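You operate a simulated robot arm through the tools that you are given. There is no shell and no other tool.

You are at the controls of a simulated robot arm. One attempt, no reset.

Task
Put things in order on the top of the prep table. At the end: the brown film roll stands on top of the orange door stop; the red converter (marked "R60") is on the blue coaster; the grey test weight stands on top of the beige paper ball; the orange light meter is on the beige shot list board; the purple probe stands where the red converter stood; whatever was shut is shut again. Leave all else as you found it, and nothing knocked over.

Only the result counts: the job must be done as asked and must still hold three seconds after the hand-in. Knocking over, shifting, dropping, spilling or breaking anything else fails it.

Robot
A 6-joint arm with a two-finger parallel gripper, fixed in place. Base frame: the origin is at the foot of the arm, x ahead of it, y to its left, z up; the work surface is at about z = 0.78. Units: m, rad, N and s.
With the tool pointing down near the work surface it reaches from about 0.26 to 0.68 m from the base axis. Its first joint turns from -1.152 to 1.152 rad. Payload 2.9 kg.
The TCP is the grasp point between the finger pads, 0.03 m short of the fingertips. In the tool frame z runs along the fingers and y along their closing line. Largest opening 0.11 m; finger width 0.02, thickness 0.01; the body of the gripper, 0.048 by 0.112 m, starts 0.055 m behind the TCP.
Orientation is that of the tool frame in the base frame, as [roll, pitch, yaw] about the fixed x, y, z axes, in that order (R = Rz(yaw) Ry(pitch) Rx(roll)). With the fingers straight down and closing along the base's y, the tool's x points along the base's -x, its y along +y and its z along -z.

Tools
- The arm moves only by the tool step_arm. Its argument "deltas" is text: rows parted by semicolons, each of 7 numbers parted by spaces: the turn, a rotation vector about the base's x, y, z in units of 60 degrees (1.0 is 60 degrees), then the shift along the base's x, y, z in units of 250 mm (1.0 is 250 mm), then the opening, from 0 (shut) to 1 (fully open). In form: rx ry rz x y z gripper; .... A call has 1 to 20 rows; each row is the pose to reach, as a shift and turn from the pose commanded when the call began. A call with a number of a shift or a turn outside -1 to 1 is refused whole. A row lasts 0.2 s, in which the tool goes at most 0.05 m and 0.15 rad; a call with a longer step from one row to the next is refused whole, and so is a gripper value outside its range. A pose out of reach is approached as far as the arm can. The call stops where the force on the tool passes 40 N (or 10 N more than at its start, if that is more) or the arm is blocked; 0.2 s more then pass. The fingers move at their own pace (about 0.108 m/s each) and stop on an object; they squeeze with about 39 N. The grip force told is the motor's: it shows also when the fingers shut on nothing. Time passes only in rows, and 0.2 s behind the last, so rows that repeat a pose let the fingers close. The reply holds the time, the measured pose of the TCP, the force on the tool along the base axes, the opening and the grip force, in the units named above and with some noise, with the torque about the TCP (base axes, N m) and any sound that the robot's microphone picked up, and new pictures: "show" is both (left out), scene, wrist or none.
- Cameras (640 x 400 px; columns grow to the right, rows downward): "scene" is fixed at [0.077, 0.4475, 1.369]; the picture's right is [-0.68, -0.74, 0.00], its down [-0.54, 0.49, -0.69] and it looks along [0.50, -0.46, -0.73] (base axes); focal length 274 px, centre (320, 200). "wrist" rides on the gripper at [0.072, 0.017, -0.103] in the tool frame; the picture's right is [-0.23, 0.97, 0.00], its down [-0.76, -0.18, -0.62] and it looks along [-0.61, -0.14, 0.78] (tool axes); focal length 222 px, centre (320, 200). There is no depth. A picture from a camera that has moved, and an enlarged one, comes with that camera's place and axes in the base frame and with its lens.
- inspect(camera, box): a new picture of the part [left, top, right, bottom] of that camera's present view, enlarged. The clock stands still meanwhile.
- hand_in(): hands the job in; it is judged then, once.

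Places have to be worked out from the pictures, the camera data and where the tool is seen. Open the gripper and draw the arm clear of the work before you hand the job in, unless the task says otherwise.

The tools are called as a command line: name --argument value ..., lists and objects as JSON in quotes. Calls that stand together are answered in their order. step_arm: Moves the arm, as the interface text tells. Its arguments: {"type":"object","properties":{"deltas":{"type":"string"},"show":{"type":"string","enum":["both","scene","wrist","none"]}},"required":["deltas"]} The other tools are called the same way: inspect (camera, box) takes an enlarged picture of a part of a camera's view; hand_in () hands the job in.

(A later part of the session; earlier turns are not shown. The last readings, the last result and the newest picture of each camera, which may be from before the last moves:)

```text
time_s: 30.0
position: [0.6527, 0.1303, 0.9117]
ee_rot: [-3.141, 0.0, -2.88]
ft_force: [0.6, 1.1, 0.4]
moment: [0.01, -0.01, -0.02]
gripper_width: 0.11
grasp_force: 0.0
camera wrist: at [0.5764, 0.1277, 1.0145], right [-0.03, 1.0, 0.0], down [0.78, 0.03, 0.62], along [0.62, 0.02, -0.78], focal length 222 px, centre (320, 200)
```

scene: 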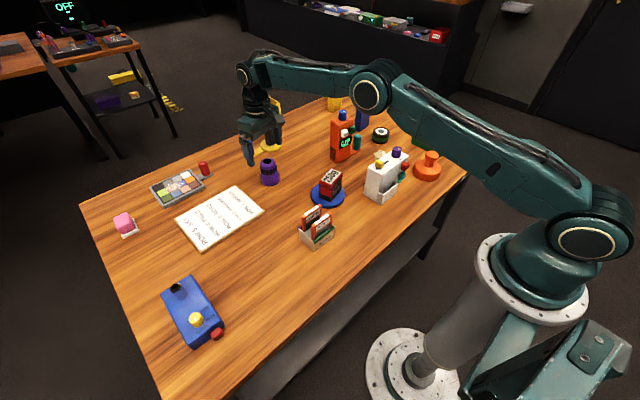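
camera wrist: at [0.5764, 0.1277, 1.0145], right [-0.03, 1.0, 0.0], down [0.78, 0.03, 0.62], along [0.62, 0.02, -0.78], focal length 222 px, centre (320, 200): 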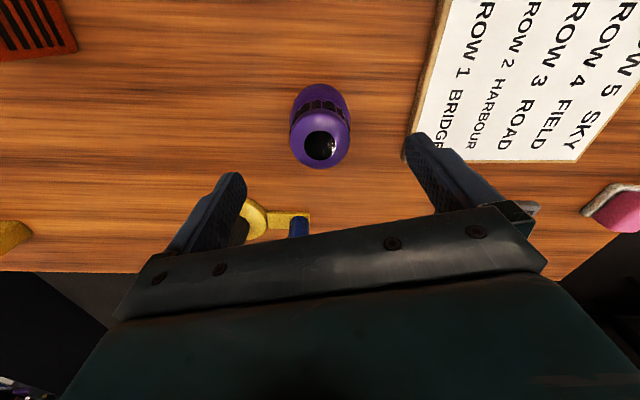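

The probe's top ring projects right at the TCP axis. I'll descend the rest and check.

step_arm --deltas "0 0 0 0 0.002 -0.12 1; 0 0 0 0 0.002 -0.24 1; 0 0 0 0 0.002 -0.34 1; 0 0 0 0 0.002 -0.388 1; 0 0 0 0 0.002 -0.388 1"

```text
time_s: 31.2
position: [0.6506, 0.1301, 0.8142]
ee_rot: [-3.14, 0.0, -2.879]
ft_force: [0.3, -0.2, 0.5]
moment: [0.0, 0.01, 0.02]
gripper_width: 0.1099
grasp_force: 0.1
camera wrist: at [0.5756, 0.1275, 0.9165], right [-0.03, 1.0, 0.0], down [0.78, 0.03, 0.62], along [0.62, 0.02, -0.78], focal length 222 px, centre (320, 200)
```

scene: 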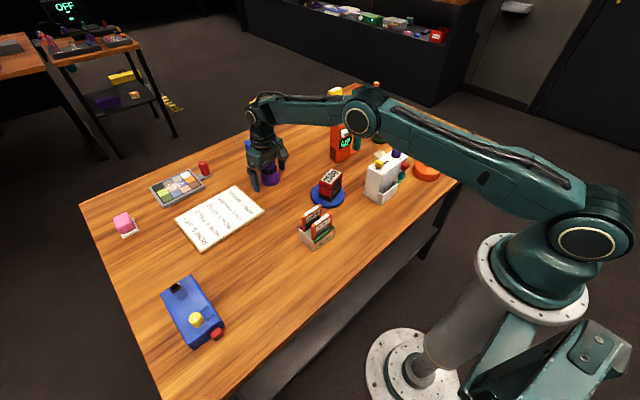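
wrist: 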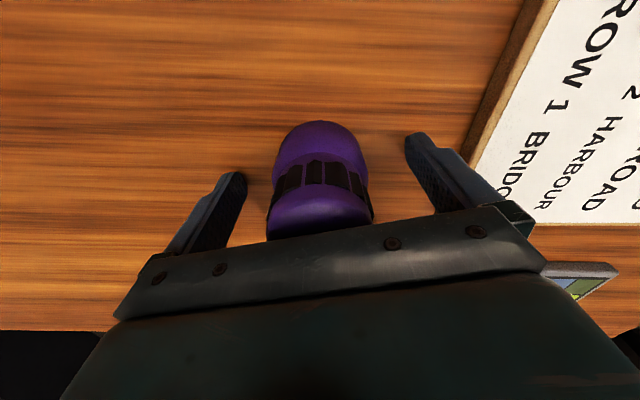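

Well centred between the fingers. I'll close, then lift a little to check the hold.

step_arm --deltas "0 0 0 0 0 0 0.6; 0 0 0 0 0 0 0.3; 0 0 0 0 0 0 0; 0 0 0 0 0 0 0; 0 0 0 0 0 0 0; 0 0 0 0 0 0.02 0; 0 0 0 0 0 0.04 0; 0 0 0 0 0 0.06 0; 0 0 0 0 0 0.08 0; 0 0 0 0 0 0.08 0" --show "wrist"

```text
time_s: 33.4
position: [0.6493, 0.1299, 0.8355]
ee_rot: [-3.141, 0.0, -2.88]
ft_force: [0.4, -0.3, -1.5]
moment: [-0.01, -0.01, 0.01]
gripper_width: 0.0546
grasp_force: 38.8
camera wrist: at [0.5756, 0.1275, 0.938], right [-0.03, 1.0, 0.0], down [0.78, 0.03, 0.62], along [0.62, 0.02, -0.78], focal length 222 px, centre (320, 200)
```

wrist: 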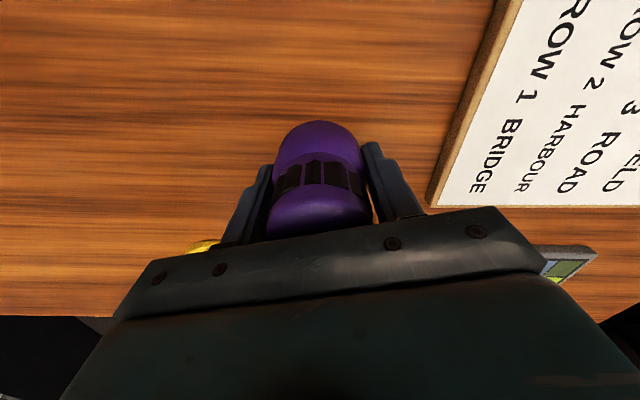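

Held (54.6 mm). I'll lift it and carry it toward the converter's old spot (0.362, 0.3605).

step_arm --deltas "0 0 0 0 0 0.08 0; 0 0 0 0 0 0.2 0; 0 0 0 0 0 0.32 0; 0 0 0 0 0 0.44 0; 0 0 0 0 0 0.5 0; 0 0 0 -0.09 0.072 0.5 0; 0 0 0 -0.18 0.144 0.5 0; 0 0 0 -0.27 0.216 0.5 0; 0 0 0 -0.36 0.288 0.5 0; 0 0 0 -0.45 0.36 0.5 0; 0 0 0 -0.54 0.432 0.5 0; 0 0 0 -0.63 0.504 0.5 0; 0 0 0 -0.72 0.576 0.5 0; 0 0 0 -0.81 0.648 0.5 0; 0 0 0 -0.81 0.648 0.5 0" --show "wrist"

```text
time_s: 36.6
position: [0.4482, 0.2912, 0.9605]
ee_rot: [-3.142, 0.001, -2.881]
ft_force: [0.2, -0.2, -0.6]
moment: [0.01, 0.0, 0.01]
gripper_width: 0.0544
grasp_force: 39.1
camera wrist: at [0.3733, 0.2894, 1.0632], right [-0.03, 1.0, 0.0], down [0.78, 0.03, 0.62], along [0.62, 0.02, -0.78], focal length 222 px, centre (320, 200)
```

wrist: 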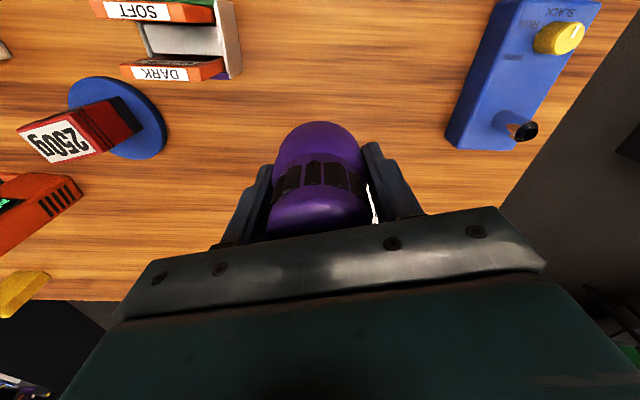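

Still held. I'll bring it over the spot and lower it close to the table.

step_arm --deltas "0 0 0 -0.09 0.07 0 0; 0 0 0 -0.18 0.14 0 0; 0 0 0 -0.27 0.21 0 0; 0 0 0 -0.348 0.278 0 0; 0 0 0 -0.348 0.278 -0.1 0; 0 0 0 -0.348 0.278 -0.22 0; 0 0 0 -0.348 0.278 -0.34 0; 0 0 0 -0.348 0.278 -0.46 0; 0 0 0 -0.348 0.278 -0.53 0; 0 0 0 -0.348 0.278 -0.56 0; 0 0 0 -0.348 0.278 -0.56 0"

```text
time_s: 39.0
position: [0.3617, 0.3598, 0.8205]
ee_rot: [3.14, 0.0, -2.881]
ft_force: [0.7, 0.0, -1.6]
moment: [0.03, 0.02, -0.03]
gripper_width: 0.0546
grasp_force: 39.1
camera wrist: at [0.287, 0.3585, 0.9227], right [-0.03, 1.0, 0.0], down [0.78, 0.03, 0.62], along [0.62, 0.02, -0.78], focal length 222 px, centre (320, 200)
```

scene: 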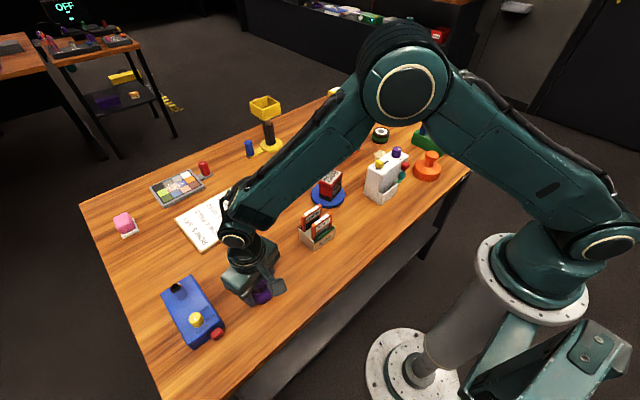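
wrist: 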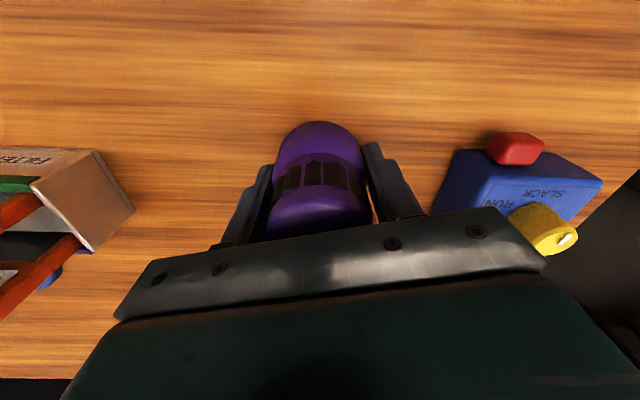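

About 5 mm above the table. I'll lower the rest until light contact.

step_arm --deltas "0 0 0 0 0 -0.008 0; 0 0 0 0 0 -0.014 0; 0 0 0 0 0 -0.018 0; 0 0 0 0 0 -0.018 0" --show "none"

```text
time_s: 40.0
position: [0.3624, 0.3622, 0.8141]
ee_rot: [3.14, 0.0, -2.879]
ft_force: [0.0, 0.0, -0.6]
moment: [0.02, -0.01, 0.01]
gripper_width: 0.0546
grasp_force: 38.8
```

step_arm --deltas "0 0 0 0 0 -0.003 0; 0 0 0 0 0 -0.006 0; 0 0 0 0 0 -0.006 0" --show "none"

```text
time_s: 40.8
position: [0.363, 0.3626, 0.8137]
ee_rot: [-3.141, 0.0, -2.881]
ft_force: [0.1, 0.7, -0.9]
moment: [-0.03, 0.03, 0.03]
gripper_width: 0.0546
grasp_force: 38.7
```

Not yet in contact; I'll lower slightly more.

step_arm --deltas "0 0 0 0 0 -0.003 0; 0 0 0 0 0 -0.006 0; 0 0 0 0 0 -0.006 0" --show "wrist"

```text
time_s: 41.6
position: [0.3616, 0.3618, 0.8134]
ee_rot: [-3.14, 0.004, -2.881]
ft_force: [-4.5, -7.2, 24.2]
moment: [-0.36, 0.25, -0.04]
gripper_width: 0.0545
grasp_force: 39.0
camera wrist: at [0.2869, 0.3587, 0.9166], right [-0.03, 1.0, 0.0], down [0.78, 0.02, 0.62], along [0.62, 0.02, -0.78], focal length 222 px, centre (320, 200)
```

wrist: 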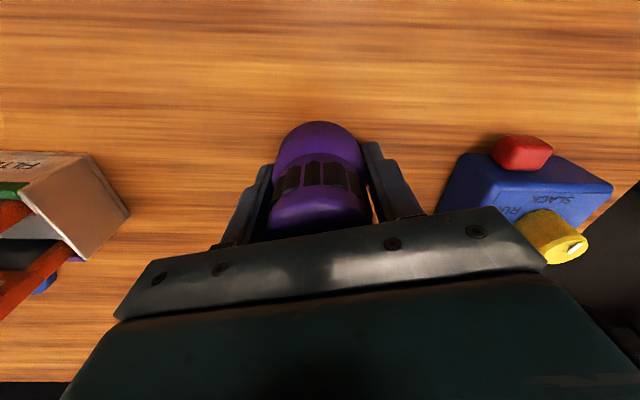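

Contact. I'll ease off by 1.2 mm, open, and withdraw upward.

step_arm --deltas "0 0 0 0 0 0.005 0; 0 0 0 0 0 0.005 0; 0 0 0 0 0 0.005 0.55; 0 0 0 0 0 0.005 0.7; 0 0 0 0 0 0.006 0.85; 0 0 0 0 0 0.006 0.9; 0 0 0 0 0 0.1 0.9; 0 0 0 0 0 0.25 0.9; 0 0 0 0 0 0.42 0.9; 0 0 0 0 0 0.58 0.9; 0 0 0 0 0 0.65 0.9"

```text
time_s: 44.0
position: [0.361, 0.362, 0.9749]
ee_rot: [3.141, 0.0, -2.879]
ft_force: [0.8, 0.0, 0.4]
moment: [-0.01, 0.01, 0.0]
gripper_width: 0.0989
grasp_force: 0.1
camera wrist: at [0.2861, 0.3592, 1.0776], right [-0.03, 1.0, 0.0], down [0.78, 0.03, 0.62], along [0.62, 0.02, -0.78], focal length 222 px, centre (320, 200)
```

scene: 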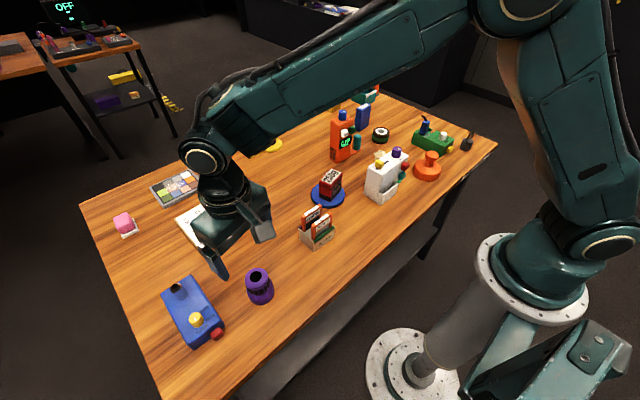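
wrist: 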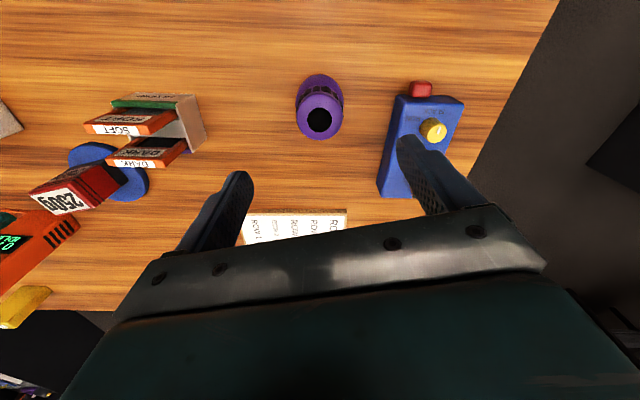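

The probe stands where the converter stood. Next, the light meter: I'll rise and travel toward it, turning the tool back to yaw 0 for a close look.

step_arm --deltas "0 0 0 0.02 -0.05 0.15 0.9; 0 0 -0.05 0.07 -0.21 0.25 1; 0 0 -0.1 0.12 -0.37 0.3 1; 0 0 -0.15 0.17 -0.53 0.3 1; 0 0 -0.2 0.22 -0.69 0.3 1; 0 0 -0.25 0.27 -0.85 0.3 1; 0 0 -0.25 0.32 -1.0 0.3 1" --show "none"

step_arm --deltas "0 0 0 0.04 -0.17 0 1; 0 0 0 0.08 -0.34 0 1; 0 0 0 0.12 -0.51 0 1; 0 0 0 0.16 -0.68 0 1; 0 0 0 0.2 -0.84 0 1; 0 0 0 0.2 -0.84 0 1"

inspect --camera "wrist" --box '[240, 70, 420, 200]'

inspect --camera "scene" --box '[310, 95, 400, 165]'

```text
time_s: 45.6
position: [0.4438, 0.1118, 1.0494]
ee_rot: [-3.141, 0.0, 3.14]
ft_force: [0.5, -0.3, -0.2]
moment: [-0.02, -0.01, -0.01]
gripper_width: 0.1101
grasp_force: 0.0
```

```text
time_s: 47.0
position: [0.4914, -0.0986, 1.0498]
ee_rot: [3.14, -0.001, -3.141]
ft_force: [-0.1, -0.2, 0.3]
moment: [0.05, -0.01, 0.04]
gripper_width: 0.1101
grasp_force: 0.1
camera wrist: at [0.419, -0.0817, 1.1531], right [0.23, 0.97, 0.0], down [0.76, -0.18, 0.62], along [0.61, -0.14, -0.78], focal length 222 px, centre (320, 200)
```

scene: 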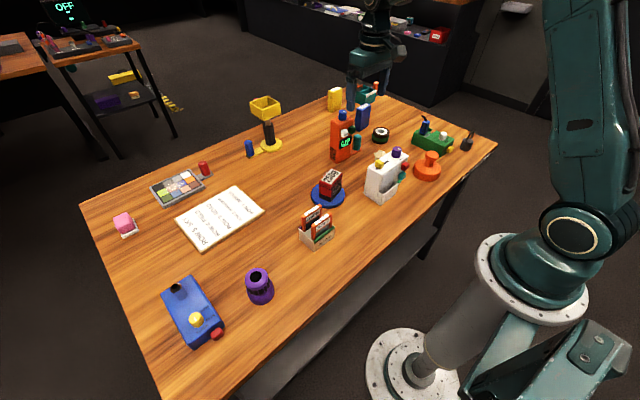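
wrist: 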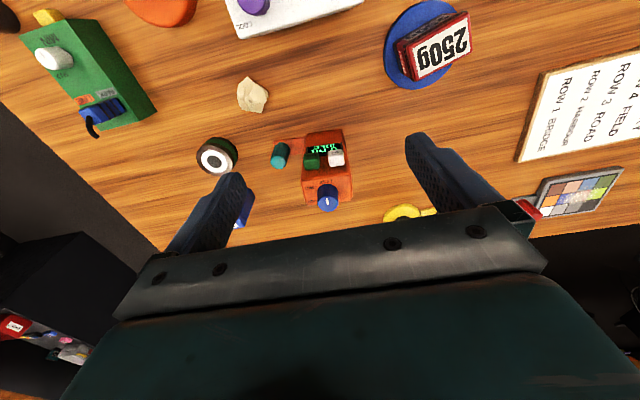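

```text
3.08 times, centred on (330, 135) of wrist
camera zoom: at [0.419, -0.0817, 1.1531], right [0.23, 0.97, 0.0], down [0.76, -0.18, 0.62], along [0.61, -0.14, -0.78], focal length 684 px, centre (289, 400)
```

zoom: 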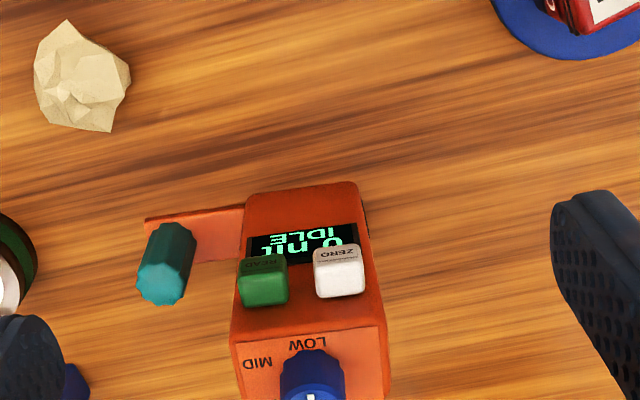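

```text
5.71 times, centred on (355, 130) of scene
camera zoom: at [0.0771, 0.4474, 1.369], right [-0.68, -0.74, 0.0], down [-0.54, 0.49, -0.69], along [0.5, -0.46, -0.73], focal length 1563 px, centre (120, 600)
```

zoom: 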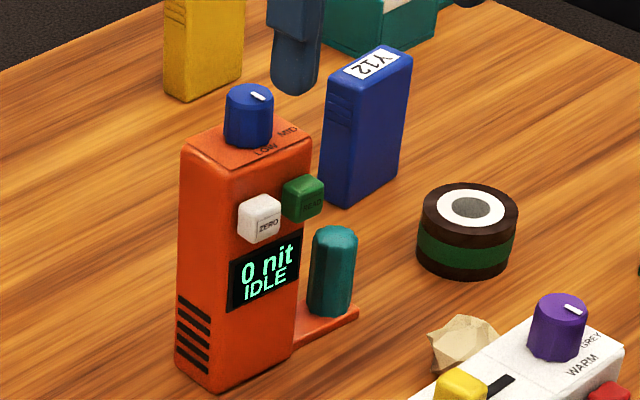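

The meter body is about 63 × 33 mm and ~145 mm tall plus a dial, centred near (0.583, −0.110), with the teal post on a tab at its −y side (post top ≈0.837). I'll hover above it with a −4.5° yaw and re-measure.

step_arm --deltas "0 0 -0.03 0.1 -0.01 0 1; 0 0 -0.06 0.22 -0.02 0 1; 0 0 -0.075 0.33 -0.04 0 1; 0 0 -0.075 0.362 -0.042 -0.12 1; 0 0 -0.075 0.362 -0.042 -0.12 1"

inspect --camera "wrist" --box '[230, 60, 430, 220]'

```text
time_s: 48.2
position: [0.5822, -0.1092, 1.0208]
ee_rot: [-3.141, 0.0, 3.063]
ft_force: [0.3, 0.3, -0.5]
moment: [0.01, 0.0, 0.0]
gripper_width: 0.1098
grasp_force: 0.0
camera wrist: at [0.5106, -0.0869, 1.1241], right [0.3, 0.95, 0.0], down [0.75, -0.24, 0.62], along [0.59, -0.19, -0.78], focal length 222 px, centre (320, 200)
```

scene: 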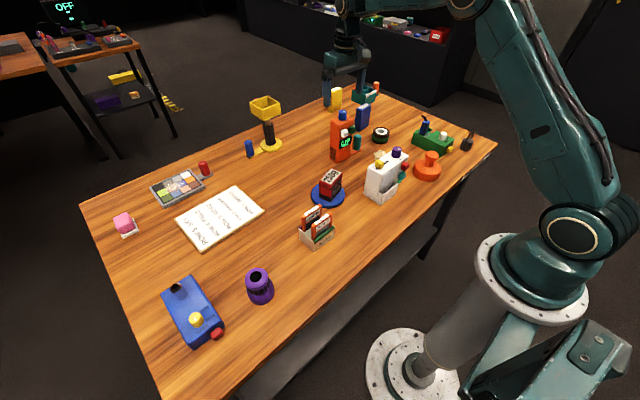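
wrist: 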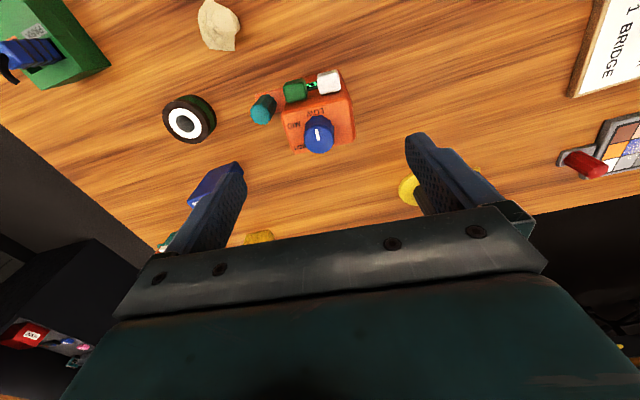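

```text
2.50 times, centred on (330, 140) of wrist
camera zoom: at [0.5106, -0.0869, 1.1241], right [0.3, 0.95, 0.0], down [0.75, -0.24, 0.62], along [0.59, -0.19, -0.78], focal length 555 px, centre (295, 350)
```

zoom: 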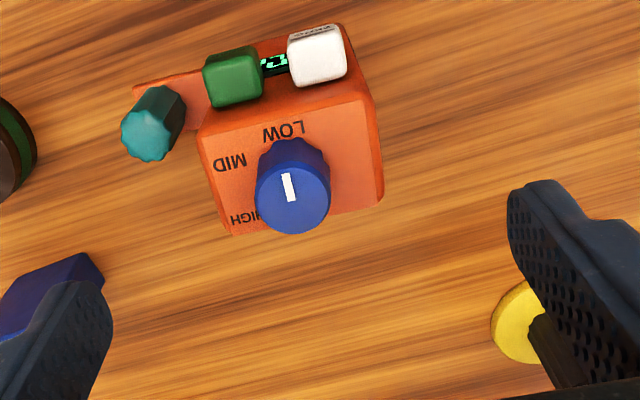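

The meter's top centre (0.582, −0.110) lies right under the TCP and the yaw fits. I'll descend to TCP z≈0.908 so the palm clears the dial, then close gently.

step_arm --deltas "0 0 0 0 0 -0.12 1; 0 0 0 0 0 -0.24 1; 0 0 0 0 0 -0.34 1; 0 0 0 0 0 -0.42 1; 0 0 0 0 0 -0.448 1; 0 0 0 0 0 -0.448 1"

inspect --camera "scene" --box '[300, 70, 420, 170]'

```text
time_s: 49.6
position: [0.5823, -0.1103, 0.9067]
ee_rot: [-3.141, -0.001, 3.065]
ft_force: [1.1, 0.6, 0.0]
moment: [-0.01, 0.0, 0.0]
gripper_width: 0.11
grasp_force: 0.0
camera wrist: at [0.5104, -0.0874, 1.0108], right [0.3, 0.95, 0.0], down [0.75, -0.24, 0.62], along [0.59, -0.19, -0.78], focal length 222 px, centre (320, 200)
```

scene: 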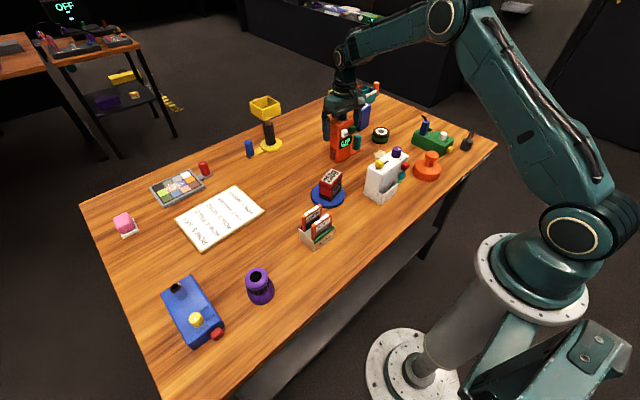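
wrist: 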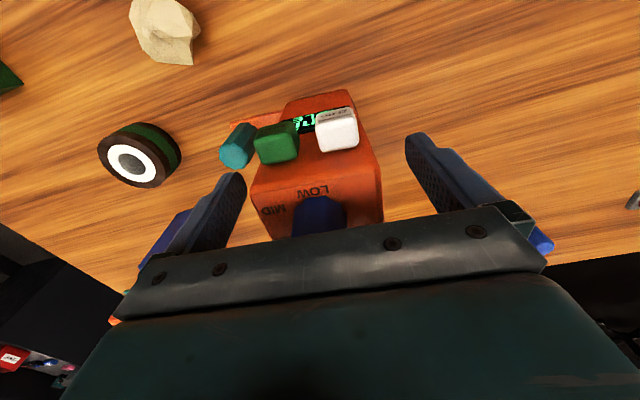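

```text
4.00 times, centred on (360, 120) of scene
camera zoom: at [0.077, 0.4475, 1.369], right [-0.68, -0.74, 0.0], down [-0.54, 0.49, -0.69], along [0.5, -0.46, -0.73], focal length 1094 px, centre (160, 520)
```

zoom: 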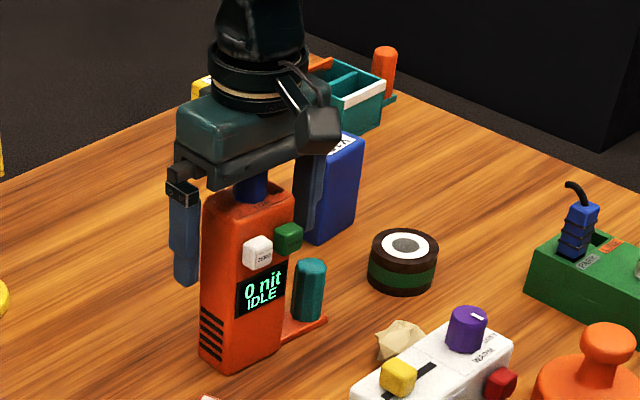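

No contact with the dial. I'll close, then lift 2 cm slowly and check.

step_arm --deltas "0 0 0 0 0 0 0.7; 0 0 0 0 0 0 0.4; 0 0 0 0 0 0 0; 0 0 0 0 0 0 0; 0 0 0 0 0 0 0; 0 0 0 0 0 0.02 0; 0 0 0 0 0 0.04 0; 0 0 0 0 0 0.06 0; 0 0 0 0 0 0.08 0; 0 0 0 0 0 0.08 0"

inspect --camera "scene" --box '[300, 70, 420, 170]'

```text
time_s: 51.8
position: [0.5829, -0.1106, 0.9296]
ee_rot: [3.141, 0.001, 3.063]
ft_force: [0.4, 0.4, -1.2]
moment: [0.0, 0.01, -0.01]
gripper_width: 0.064
grasp_force: 39.0
camera wrist: at [0.5109, -0.0872, 1.031], right [0.3, 0.95, 0.0], down [0.75, -0.24, 0.62], along [0.59, -0.19, -0.78], focal length 222 px, centre (320, 200)
```

scene: 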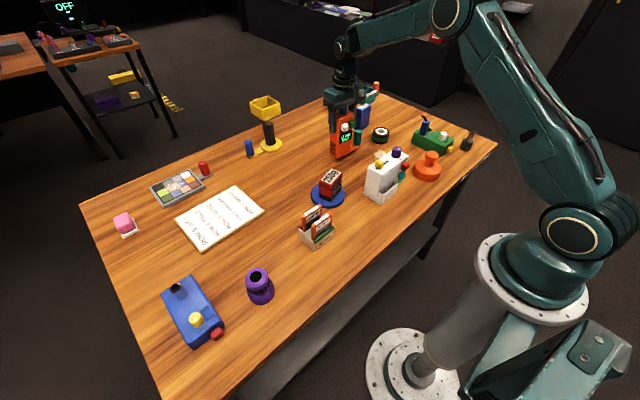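
wrist: 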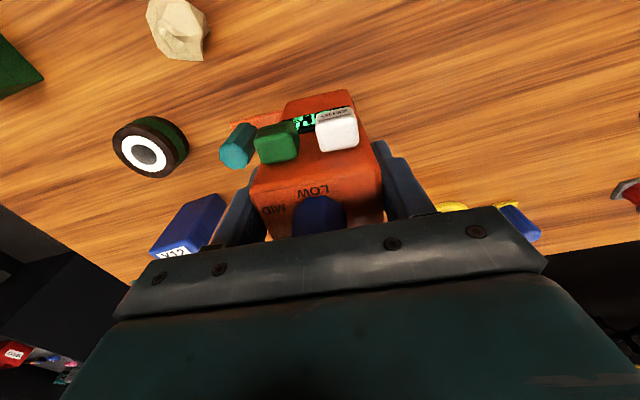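

```text
4.00 times, centred on (360, 120) of scene
camera zoom: at [0.0771, 0.4475, 1.369], right [-0.68, -0.74, 0.0], down [-0.54, 0.49, -0.68], along [0.5, -0.46, -0.73], focal length 1094 px, centre (160, 520)
```

zoom: 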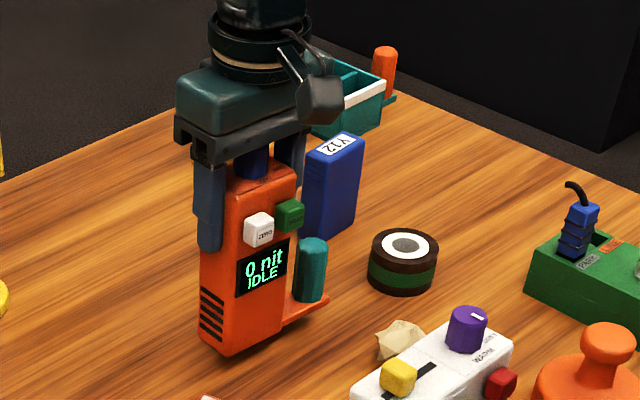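

Held by the upper body, tab and post included. I'll lift further and carry it toward the board, turning it gradually so the tab points over the board.

step_arm --deltas "0 0 0 0 0 0.08 0; 0 0 0 0 0 0.16 0; 0 0 0 0 0.03 0.22 0; 0 0 0.06 0 0.13 0.22 0; 0 0 0.12 0 0.24 0.22 0; 0 0 0.18 0 0.35 0.22 0; 0 0 0.24 0.01 0.46 0.22 0; 0 0 0.3 0.02 0.57 0.22 0; 0 0 0.36 0.02 0.68 0.22 0; 0 0 0.42 0.03 0.79 0.22 0; 0 0 0.48 0.03 0.9 0.22 0; 0 0 0.48 0.03 0.9 0.22 0"

```text
time_s: 54.4
position: [0.5917, 0.1153, 0.9836]
ee_rot: [-3.141, 0.001, -2.716]
ft_force: [0.4, 0.8, -1.2]
moment: [0.02, -0.03, 0.0]
gripper_width: 0.0637
grasp_force: 39.6
camera wrist: at [0.5173, 0.1019, 1.0858], right [-0.19, 0.98, 0.0], down [0.77, 0.15, 0.62], along [0.61, 0.12, -0.78], focal length 222 px, centre (320, 200)
```

scene: 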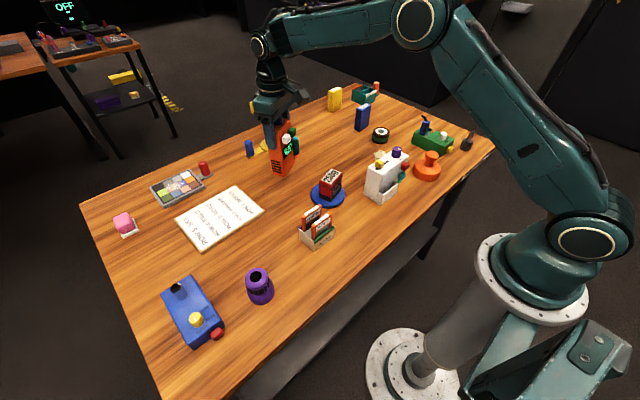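
wrist: 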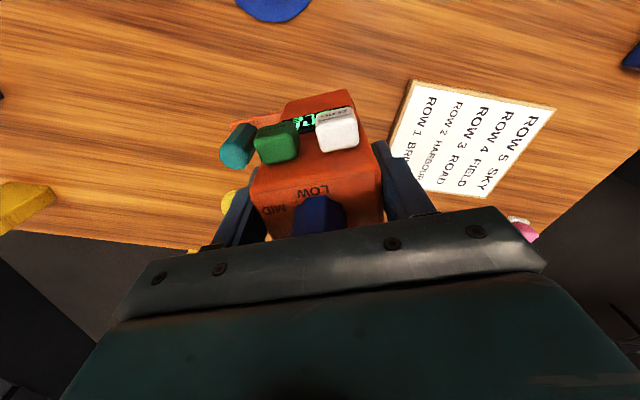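

Still firm. I'll continue to about (0.60, 0.29) over the board, completing the turn, and lower part way.

step_arm --deltas "0 0 0.06 0 0.1 0 0; 0 0 0.12 0.01 0.2 0 0; 0 0 0.18 0.01 0.3 0 0; 0 0 0.24 0.02 0.4 0 0; 0 0 0.3 0.02 0.5 0 0; 0 0 0.36 0.03 0.6 0 0; 0 0 0.42 0.03 0.7 0 0; 0 0 0.48 0.038 0.7 0 0; 0 0 0.52 0.038 0.7 -0.05 0; 0 0 0.52 0.038 0.7 -0.12 0; 0 0 0.52 0.038 0.7 -0.18 0; 0 0 0.52 0.038 0.7 -0.18 0"

inspect --camera "scene" --box '[150, 100, 310, 260]'

```text
time_s: 57.0
position: [0.5982, 0.291, 0.9363]
ee_rot: [-3.14, -0.001, -2.172]
ft_force: [-0.2, -0.3, -2.2]
moment: [0.03, -0.01, 0.0]
gripper_width: 0.0639
grasp_force: 39.1
camera wrist: at [0.5434, 0.2411, 1.0397], right [-0.67, 0.74, 0.0], down [0.58, 0.53, 0.62], along [0.46, 0.42, -0.78], focal length 222 px, centre (320, 200)
```

scene: 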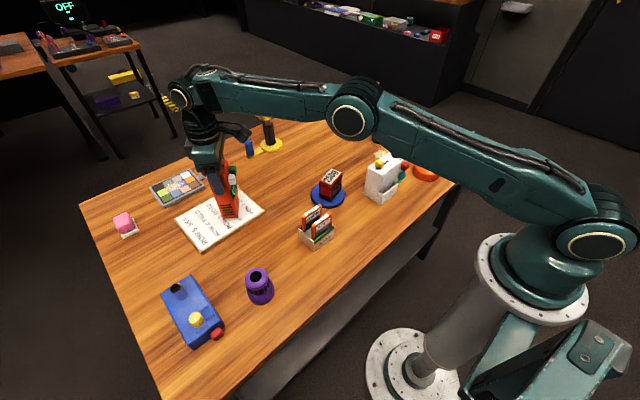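
wrist: 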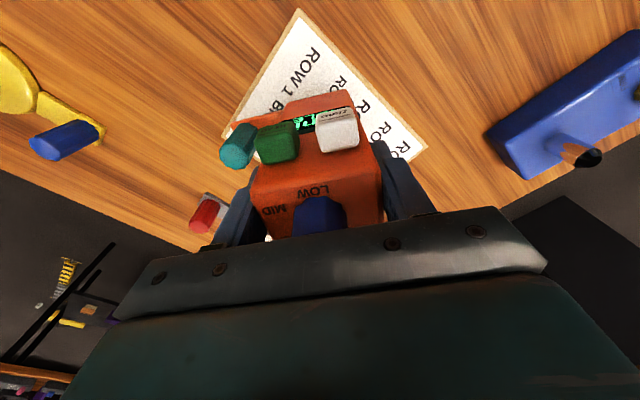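

```text
2.50 times, centred on (230, 180) of scene
camera zoom: at [0.0771, 0.4475, 1.3689], right [-0.68, -0.74, 0.0], down [-0.54, 0.49, -0.68], along [0.5, -0.46, -0.73], focal length 684 px, centre (545, 250)
```

zoom: 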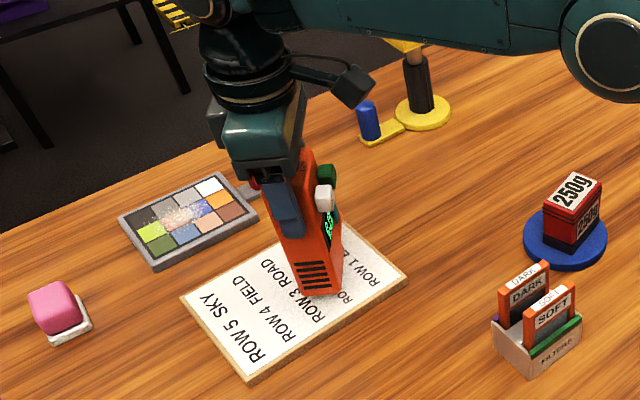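

The meter hangs upright over the board. I'll lower toward contact in small steps.

step_arm --deltas "0 0 0 0 0 -0.02 0; 0 0 0 0 0 -0.04 0; 0 0 0 0 0 -0.06 0; 0 0 0 0 0 -0.068 0; 0 0 0 0 0 -0.068 0" --show "none"

```text
time_s: 58.2
position: [0.5996, 0.2905, 0.9227]
ee_rot: [-3.141, 0.002, -2.172]
ft_force: [-4.3, -2.1, 12.5]
moment: [-0.44, 0.63, -0.03]
gripper_width: 0.0638
grasp_force: 38.8
```

Contact with the board (12 N). I'll ease off slightly, release and rise straight up.

step_arm --deltas "0 0 0 0 0 0.002 0; 0 0 0 0 0 0.002 0; 0 0 0 0 0 0.002 0.62; 0 0 0 0 0 0.002 0.75; 0 0 0 0 0 0.004 0.88; 0 0 0 0 0 0.004 0.95; 0 0 0 0 0 0.004 0.95; 0 0 0 0 0 0.08 0.95; 0 0 0 0 0 0.2 0.95; 0 0 0 0 0 0.32 0.95; 0 0 0 0 0 0.44 0.95; 0 0 0 0 0 0.48 0.95"

inspect --camera "scene" --box '[150, 110, 310, 260]'

```text
time_s: 60.8
position: [0.5937, 0.2883, 1.0329]
ee_rot: [3.14, 0.001, -2.173]
ft_force: [0.5, 0.2, 0.6]
moment: [0.0, 0.01, 0.03]
gripper_width: 0.1045
grasp_force: 0.1
out of reach, approached as far as the arm can: row 11, 12
camera wrist: at [0.538, 0.2376, 1.1359], right [-0.67, 0.74, 0.0], down [0.58, 0.53, 0.62], along [0.46, 0.42, -0.78], focal length 222 px, centre (320, 200)
```

scene: 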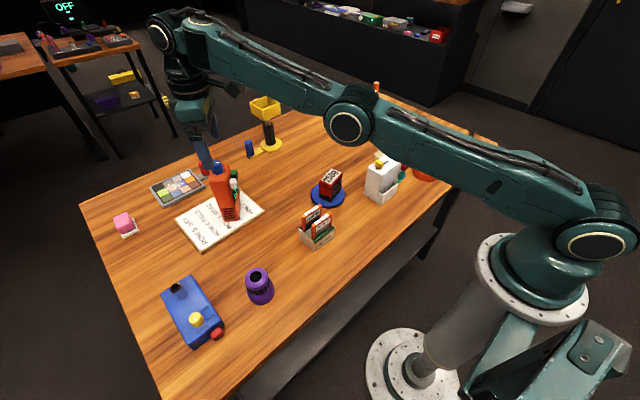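
wrist: 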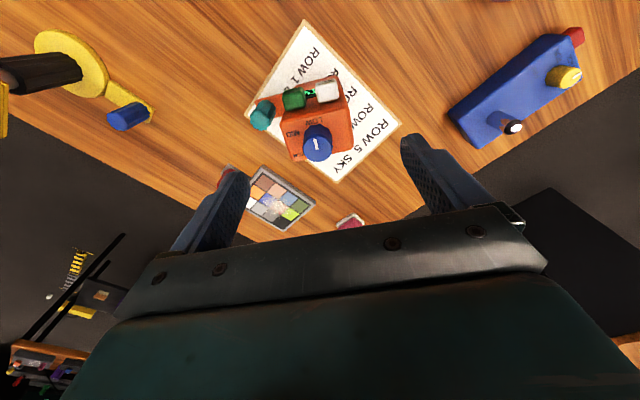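

```text
2.67 times, centred on (230, 185) of scene
camera zoom: at [0.077, 0.4475, 1.369], right [-0.68, -0.74, 0.0], down [-0.54, 0.49, -0.69], along [0.5, -0.46, -0.73], focal length 729 px, centre (560, 240)
```

zoom: 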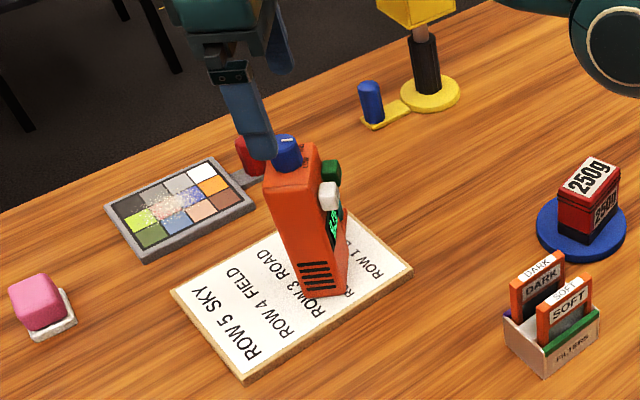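

The light meter stands on the board. Now the film roll (≈65 mm diameter, 31 mm tall, near (0.568, −0.304)). I'll travel there high, unwinding the tool turn.

step_arm --deltas "0 0 -0.05 -0.1 -0.05 -0.08 1; 0 0 -0.16 -0.15 -0.2 -0.12 1; 0 0 -0.28 -0.18 -0.37 -0.12 1; 0 0 -0.4 -0.2 -0.54 -0.12 1; 0 0 -0.52 -0.2 -0.71 -0.12 1; 0 0 -0.64 -0.2 -0.88 -0.12 1; 0 0 -0.76 -0.2 -1.0 -0.12 1; 0 0 -0.88 -0.2 -1.0 -0.12 1; 0 0 -0.926 -0.2 -1.0 -0.12 1; 0 0 -0.926 -0.2 -1.0 -0.12 1" --show "none"

```text
time_s: 63.0
position: [0.5441, 0.0382, 1.0032]
ee_rot: [-3.141, 0.0, 3.14]
ft_force: [0.1, -0.7, 0.0]
moment: [-0.03, -0.03, -0.03]
gripper_width: 0.1099
grasp_force: 0.1
```

step_arm --deltas "0 0 0 -0.01 -0.17 0 1; 0 0 0 -0.02 -0.34 0 1; 0 0 0 -0.03 -0.51 0 1; 0 0 0 -0.04 -0.68 0 1; 0 0 0 -0.05 -0.85 0 1; 0 0 0 -0.05 -1.0 0 1" --show "none"

step_arm --deltas "0 0 0 0 -0.15 0 1; 0 0 0 0 -0.31 0 1; 0 0 0 0 -0.31 -0.1 1; 0 0 0 0 -0.31 -0.1 1"

inspect --camera "wrist" --box '[240, 80, 420, 200]'

```text
time_s: 64.4
position: [0.5315, -0.2104, 1.0007]
ee_rot: [-3.14, -0.001, -3.141]
ft_force: [0.4, -0.2, -0.1]
moment: [0.03, 0.01, -0.01]
gripper_width: 0.1101
grasp_force: 0.1
```

```text
time_s: 65.4
position: [0.5336, -0.2872, 0.9767]
ee_rot: [3.141, 0.0, 3.14]
ft_force: [-0.2, 0.3, 1.2]
moment: [0.0, -0.01, -0.01]
gripper_width: 0.1099
grasp_force: 0.0
camera wrist: at [0.4595, -0.2707, 1.0793], right [0.23, 0.97, 0.0], down [0.76, -0.18, 0.62], along [0.61, -0.14, -0.78], focal length 222 px, centre (320, 200)
```

scene: 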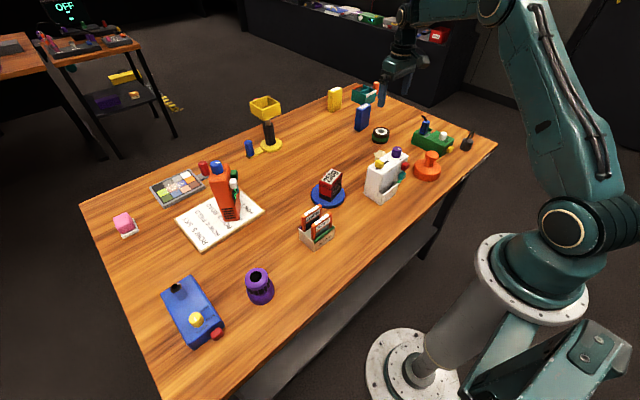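
wrist: 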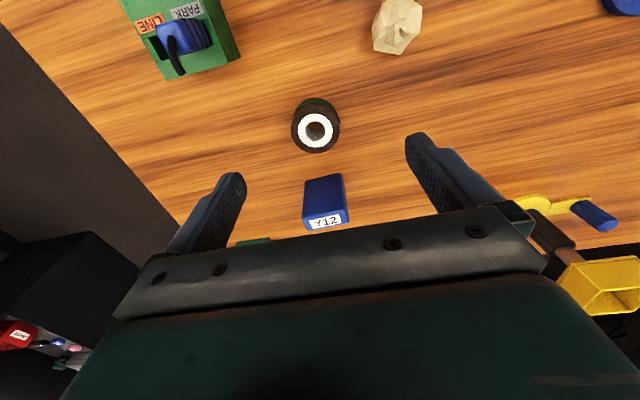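

```text
3.33 times, centred on (330, 140) of wrist
camera zoom: at [0.4595, -0.2707, 1.0793], right [0.23, 0.97, 0.0], down [0.76, -0.18, 0.62], along [0.61, -0.14, -0.78], focal length 740 px, centre (287, 400)
```

zoom: 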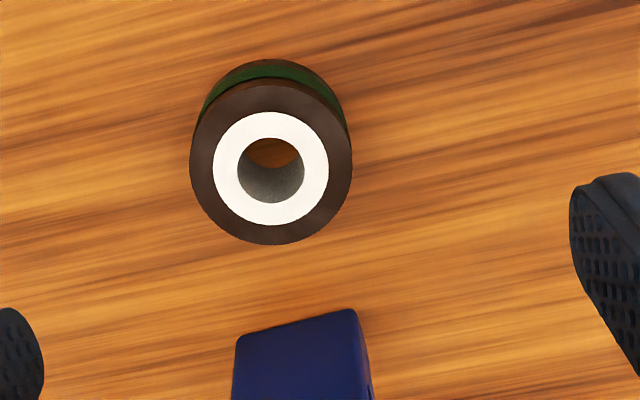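

The roll is a ring of ≈60 mm outer diameter with a through hole, centred at about (0.560, −0.300). I'll move over it and descend part way to verify.

step_arm --deltas "0 0 0 0.06 -0.02 -0.05 1; 0 0 0 0.115 -0.043 -0.15 1; 0 0 0 0.115 -0.043 -0.29 1; 0 0 0 0.115 -0.043 -0.36 1; 0 0 0 0.115 -0.043 -0.36 1" --show "wrist"

inspect --camera "wrist" --box '[220, 60, 440, 220]'

```text
time_s: 66.6
position: [0.5604, -0.2981, 0.8871]
ee_rot: [3.141, 0.0, 3.138]
ft_force: [1.2, -0.4, 0.0]
moment: [0.03, 0.0, 0.02]
gripper_width: 0.1099
grasp_force: 0.0
camera wrist: at [0.4877, -0.2814, 0.9901], right [0.23, 0.97, 0.0], down [0.76, -0.18, 0.62], along [0.61, -0.14, -0.78], focal length 222 px, centre (320, 200)
```

wrist: 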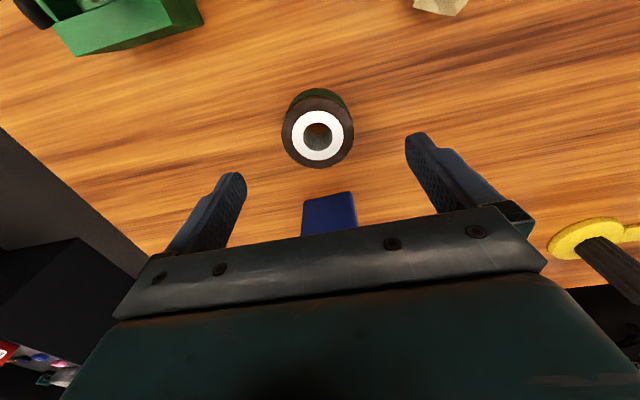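

```text
2.50 times, centred on (330, 140) of wrist
camera zoom: at [0.4877, -0.2814, 0.9901], right [0.23, 0.97, 0.0], down [0.76, -0.18, 0.62], along [0.61, -0.14, -0.78], focal length 555 px, centre (295, 350)
```

zoom: 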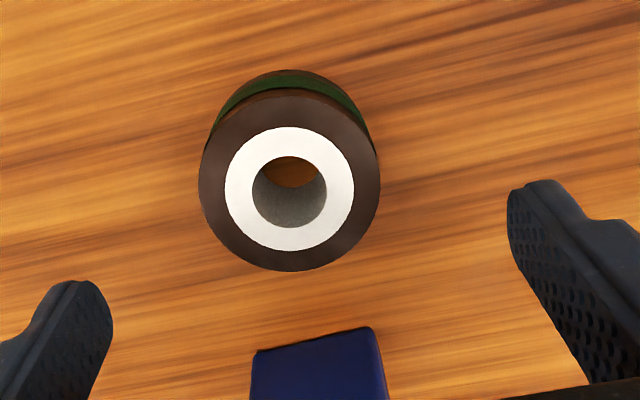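

Centred. I'll descend to z≈0.817, close, and lift slightly.

step_arm --deltas "0 0 0 -0.002 0 -0.12 1; 0 0 0 -0.002 0 -0.22 1; 0 0 0 -0.002 0 -0.284 1; 0 0 0 -0.002 0 -0.284 1; 0 0 0 -0.002 0 -0.284 0.7; 0 0 0 -0.002 0 -0.284 0.4; 0 0 0 -0.002 0 -0.284 0; 0 0 0 -0.002 0 -0.284 0; 0 0 0 -0.002 0 -0.284 0" --show "wrist"

step_arm --deltas "0 0 0 0 0 0.02 0; 0 0 0 0 0 0.04 0; 0 0 0 0 0 0.06 0; 0 0 0 0 0 0.08 0; 0 0 0 0 0 0.08 0" --show "wrist"

```text
time_s: 68.6
position: [0.5604, -0.2979, 0.8173]
ee_rot: [3.141, 0.0, -3.142]
ft_force: [-0.6, -0.3, 0.0]
moment: [-0.02, 0.02, -0.02]
gripper_width: 0.0561
grasp_force: 38.7
camera wrist: at [0.4867, -0.2816, 0.9209], right [0.23, 0.97, 0.0], down [0.76, -0.18, 0.62], along [0.61, -0.14, -0.78], focal length 222 px, centre (320, 200)
```

wrist: 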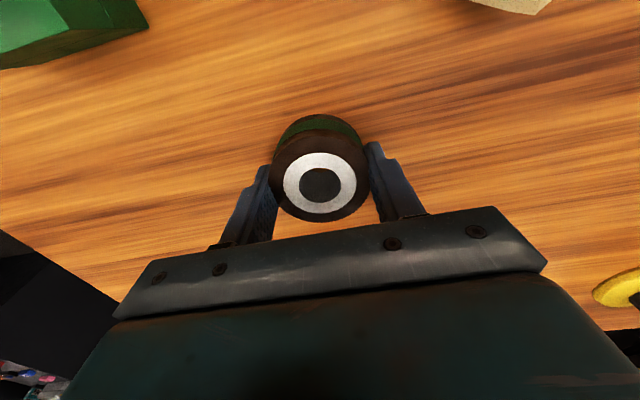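

```text
time_s: 69.8
position: [0.5595, -0.3007, 0.8371]
ee_rot: [-3.14, -0.001, 3.141]
ft_force: [-1.1, -0.5, -0.7]
moment: [-0.01, 0.0, 0.01]
gripper_width: 0.055
grasp_force: 39.1
camera wrist: at [0.4868, -0.2824, 0.9393], right [0.23, 0.97, 0.0], down [0.76, -0.18, 0.62], along [0.61, -0.14, -0.78], focal length 222 px, centre (320, 200)
```

wrist: 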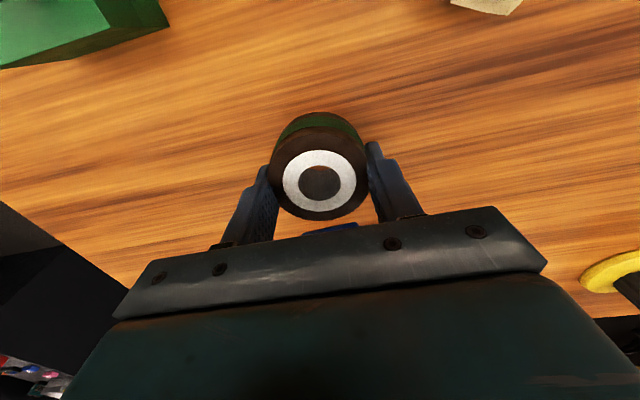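

The roll is lifted; width changed slightly (56→55 mm), so I'll lift a little more and verify that it isn't slipping.

step_arm --deltas "0 0 0 0 0 0.06 0; 0 0 0 0 0 0.12 0; 0 0 0 0 0 0.18 0; 0 0 0 0 0 0.24 0; 0 0 0 0 0 0.3 0; 0 0 0 0 0 0.36 0; 0 0 0 0 0 0.36 0; 0 0 0 0 0 0.36 0" --show "wrist"

inspect --camera "wrist" --box '[220, 90, 440, 250]'

```text
time_s: 71.6
position: [0.5595, -0.3004, 0.9267]
ee_rot: [3.141, 0.0, 3.14]
ft_force: [0.1, 0.3, -0.8]
moment: [0.0, 0.02, 0.0]
gripper_width: 0.0546
grasp_force: 38.5
camera wrist: at [0.4864, -0.2829, 1.0297], right [0.23, 0.97, 0.0], down [0.76, -0.18, 0.62], along [0.61, -0.14, -0.78], focal length 222 px, centre (320, 200)
```

wrist: 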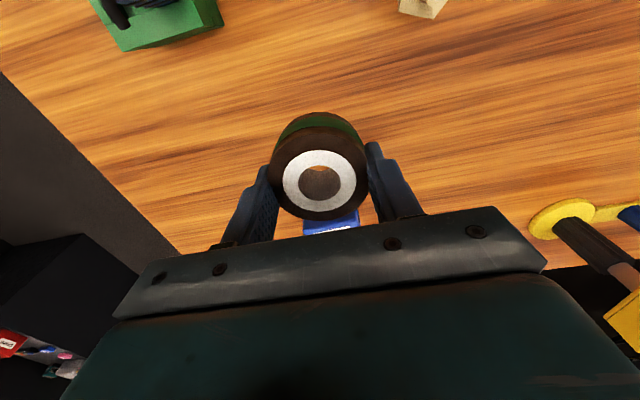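

```text
2.50 times, centred on (330, 170) of wrist
camera zoom: at [0.4864, -0.2829, 1.0297], right [0.23, 0.97, 0.0], down [0.76, -0.18, 0.62], along [0.61, -0.14, -0.78], focal length 555 px, centre (295, 275)
```

zoom: 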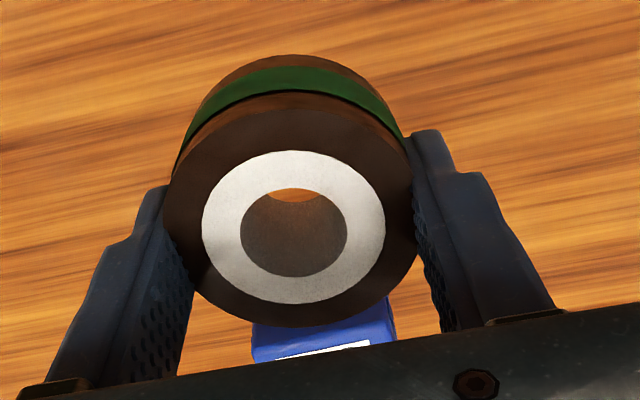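

Width is creeping a bit (54.6 mm). I'll wait a second without moving to see whether it continues.

step_arm --deltas "0 0 0 0 0 0 0; 0 0 0 0 0 0 0; 0 0 0 0 0 0 0; 0 0 0 0 0 0 0; 0 0 0 0 0 0 0" --show "wrist"

inspect --camera "wrist" --box '[220, 90, 440, 250]'

```text
time_s: 72.8
position: [0.5597, -0.2996, 0.926]
ee_rot: [3.141, 0.001, 3.141]
ft_force: [0.3, -0.1, 0.1]
moment: [0.01, -0.02, 0.0]
gripper_width: 0.0547
grasp_force: 38.9
camera wrist: at [0.4864, -0.2829, 1.0296], right [0.23, 0.97, 0.0], down [0.76, -0.18, 0.62], along [0.61, -0.14, -0.78], focal length 222 px, centre (320, 200)
```

wrist: 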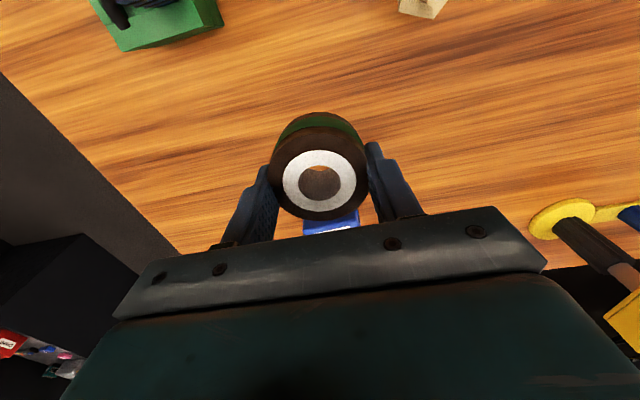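

```text
2.50 times, centred on (330, 170) of wrist
camera zoom: at [0.4864, -0.2829, 1.0296], right [0.23, 0.97, 0.0], down [0.76, -0.18, 0.62], along [0.61, -0.14, -0.78], focal length 555 px, centre (295, 275)
```

zoom: 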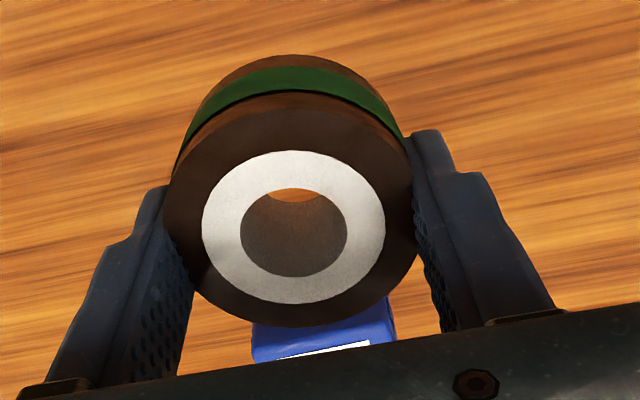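

Stable at 54.7 mm. I'll carry it toward the door stop and stop a bit beyond it so the wrist camera sees the knob unobstructed.

step_arm --deltas "0 0 0 0 0 0.1 0; 0 0 0 -0.05 0.01 0.2 0; 0 0 0 -0.15 0.03 0.24 0; 0 0 0 -0.26 0.06 0.24 0; 0 0 0 -0.37 0.09 0.24 0; 0 0 0 -0.48 0.12 0.24 0; 0 0 0 -0.59 0.15 0.24 0; 0 0 0 -0.64 0.16 0.24 0; 0 0 0 -0.64 0.16 0.24 0"

inspect --camera "wrist" --box '[220, 0, 420, 140]'

inspect --camera "scene" --box '[390, 130, 490, 200]'

```text
time_s: 74.8
position: [0.4006, -0.2596, 0.9857]
ee_rot: [-3.141, -0.001, -3.141]
ft_force: [-0.7, 0.2, -0.2]
moment: [0.04, -0.05, -0.01]
gripper_width: 0.0548
grasp_force: 38.8
camera wrist: at [0.3263, -0.2428, 1.0878], right [0.23, 0.97, 0.0], down [0.76, -0.18, 0.62], along [0.61, -0.14, -0.78], focal length 222 px, centre (320, 200)
```

scene: 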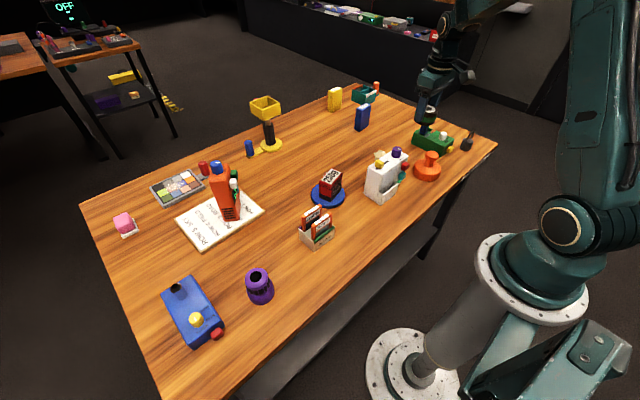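
wrist: 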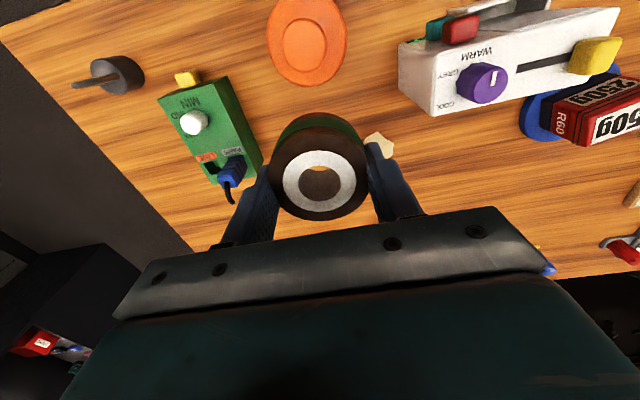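

```text
2.86 times, centred on (320, 70) of wrist
camera zoom: at [0.3263, -0.2428, 1.0878], right [0.23, 0.97, 0.0], down [0.76, -0.18, 0.62], along [0.61, -0.14, -0.78], focal length 635 px, centre (320, 571)
```

zoom: 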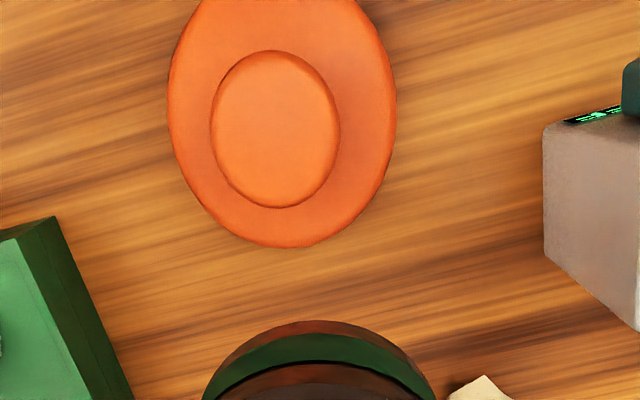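

```text
5.71 times, centred on (440, 165) of scene
camera zoom: at [0.077, 0.4475, 1.369], right [-0.68, -0.74, 0.0], down [-0.54, 0.49, -0.69], along [0.5, -0.46, -0.73], focal length 1563 px, centre (-366, 400)
```

zoom: 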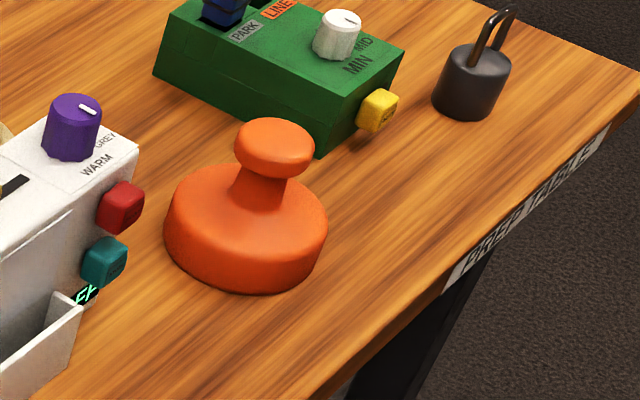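

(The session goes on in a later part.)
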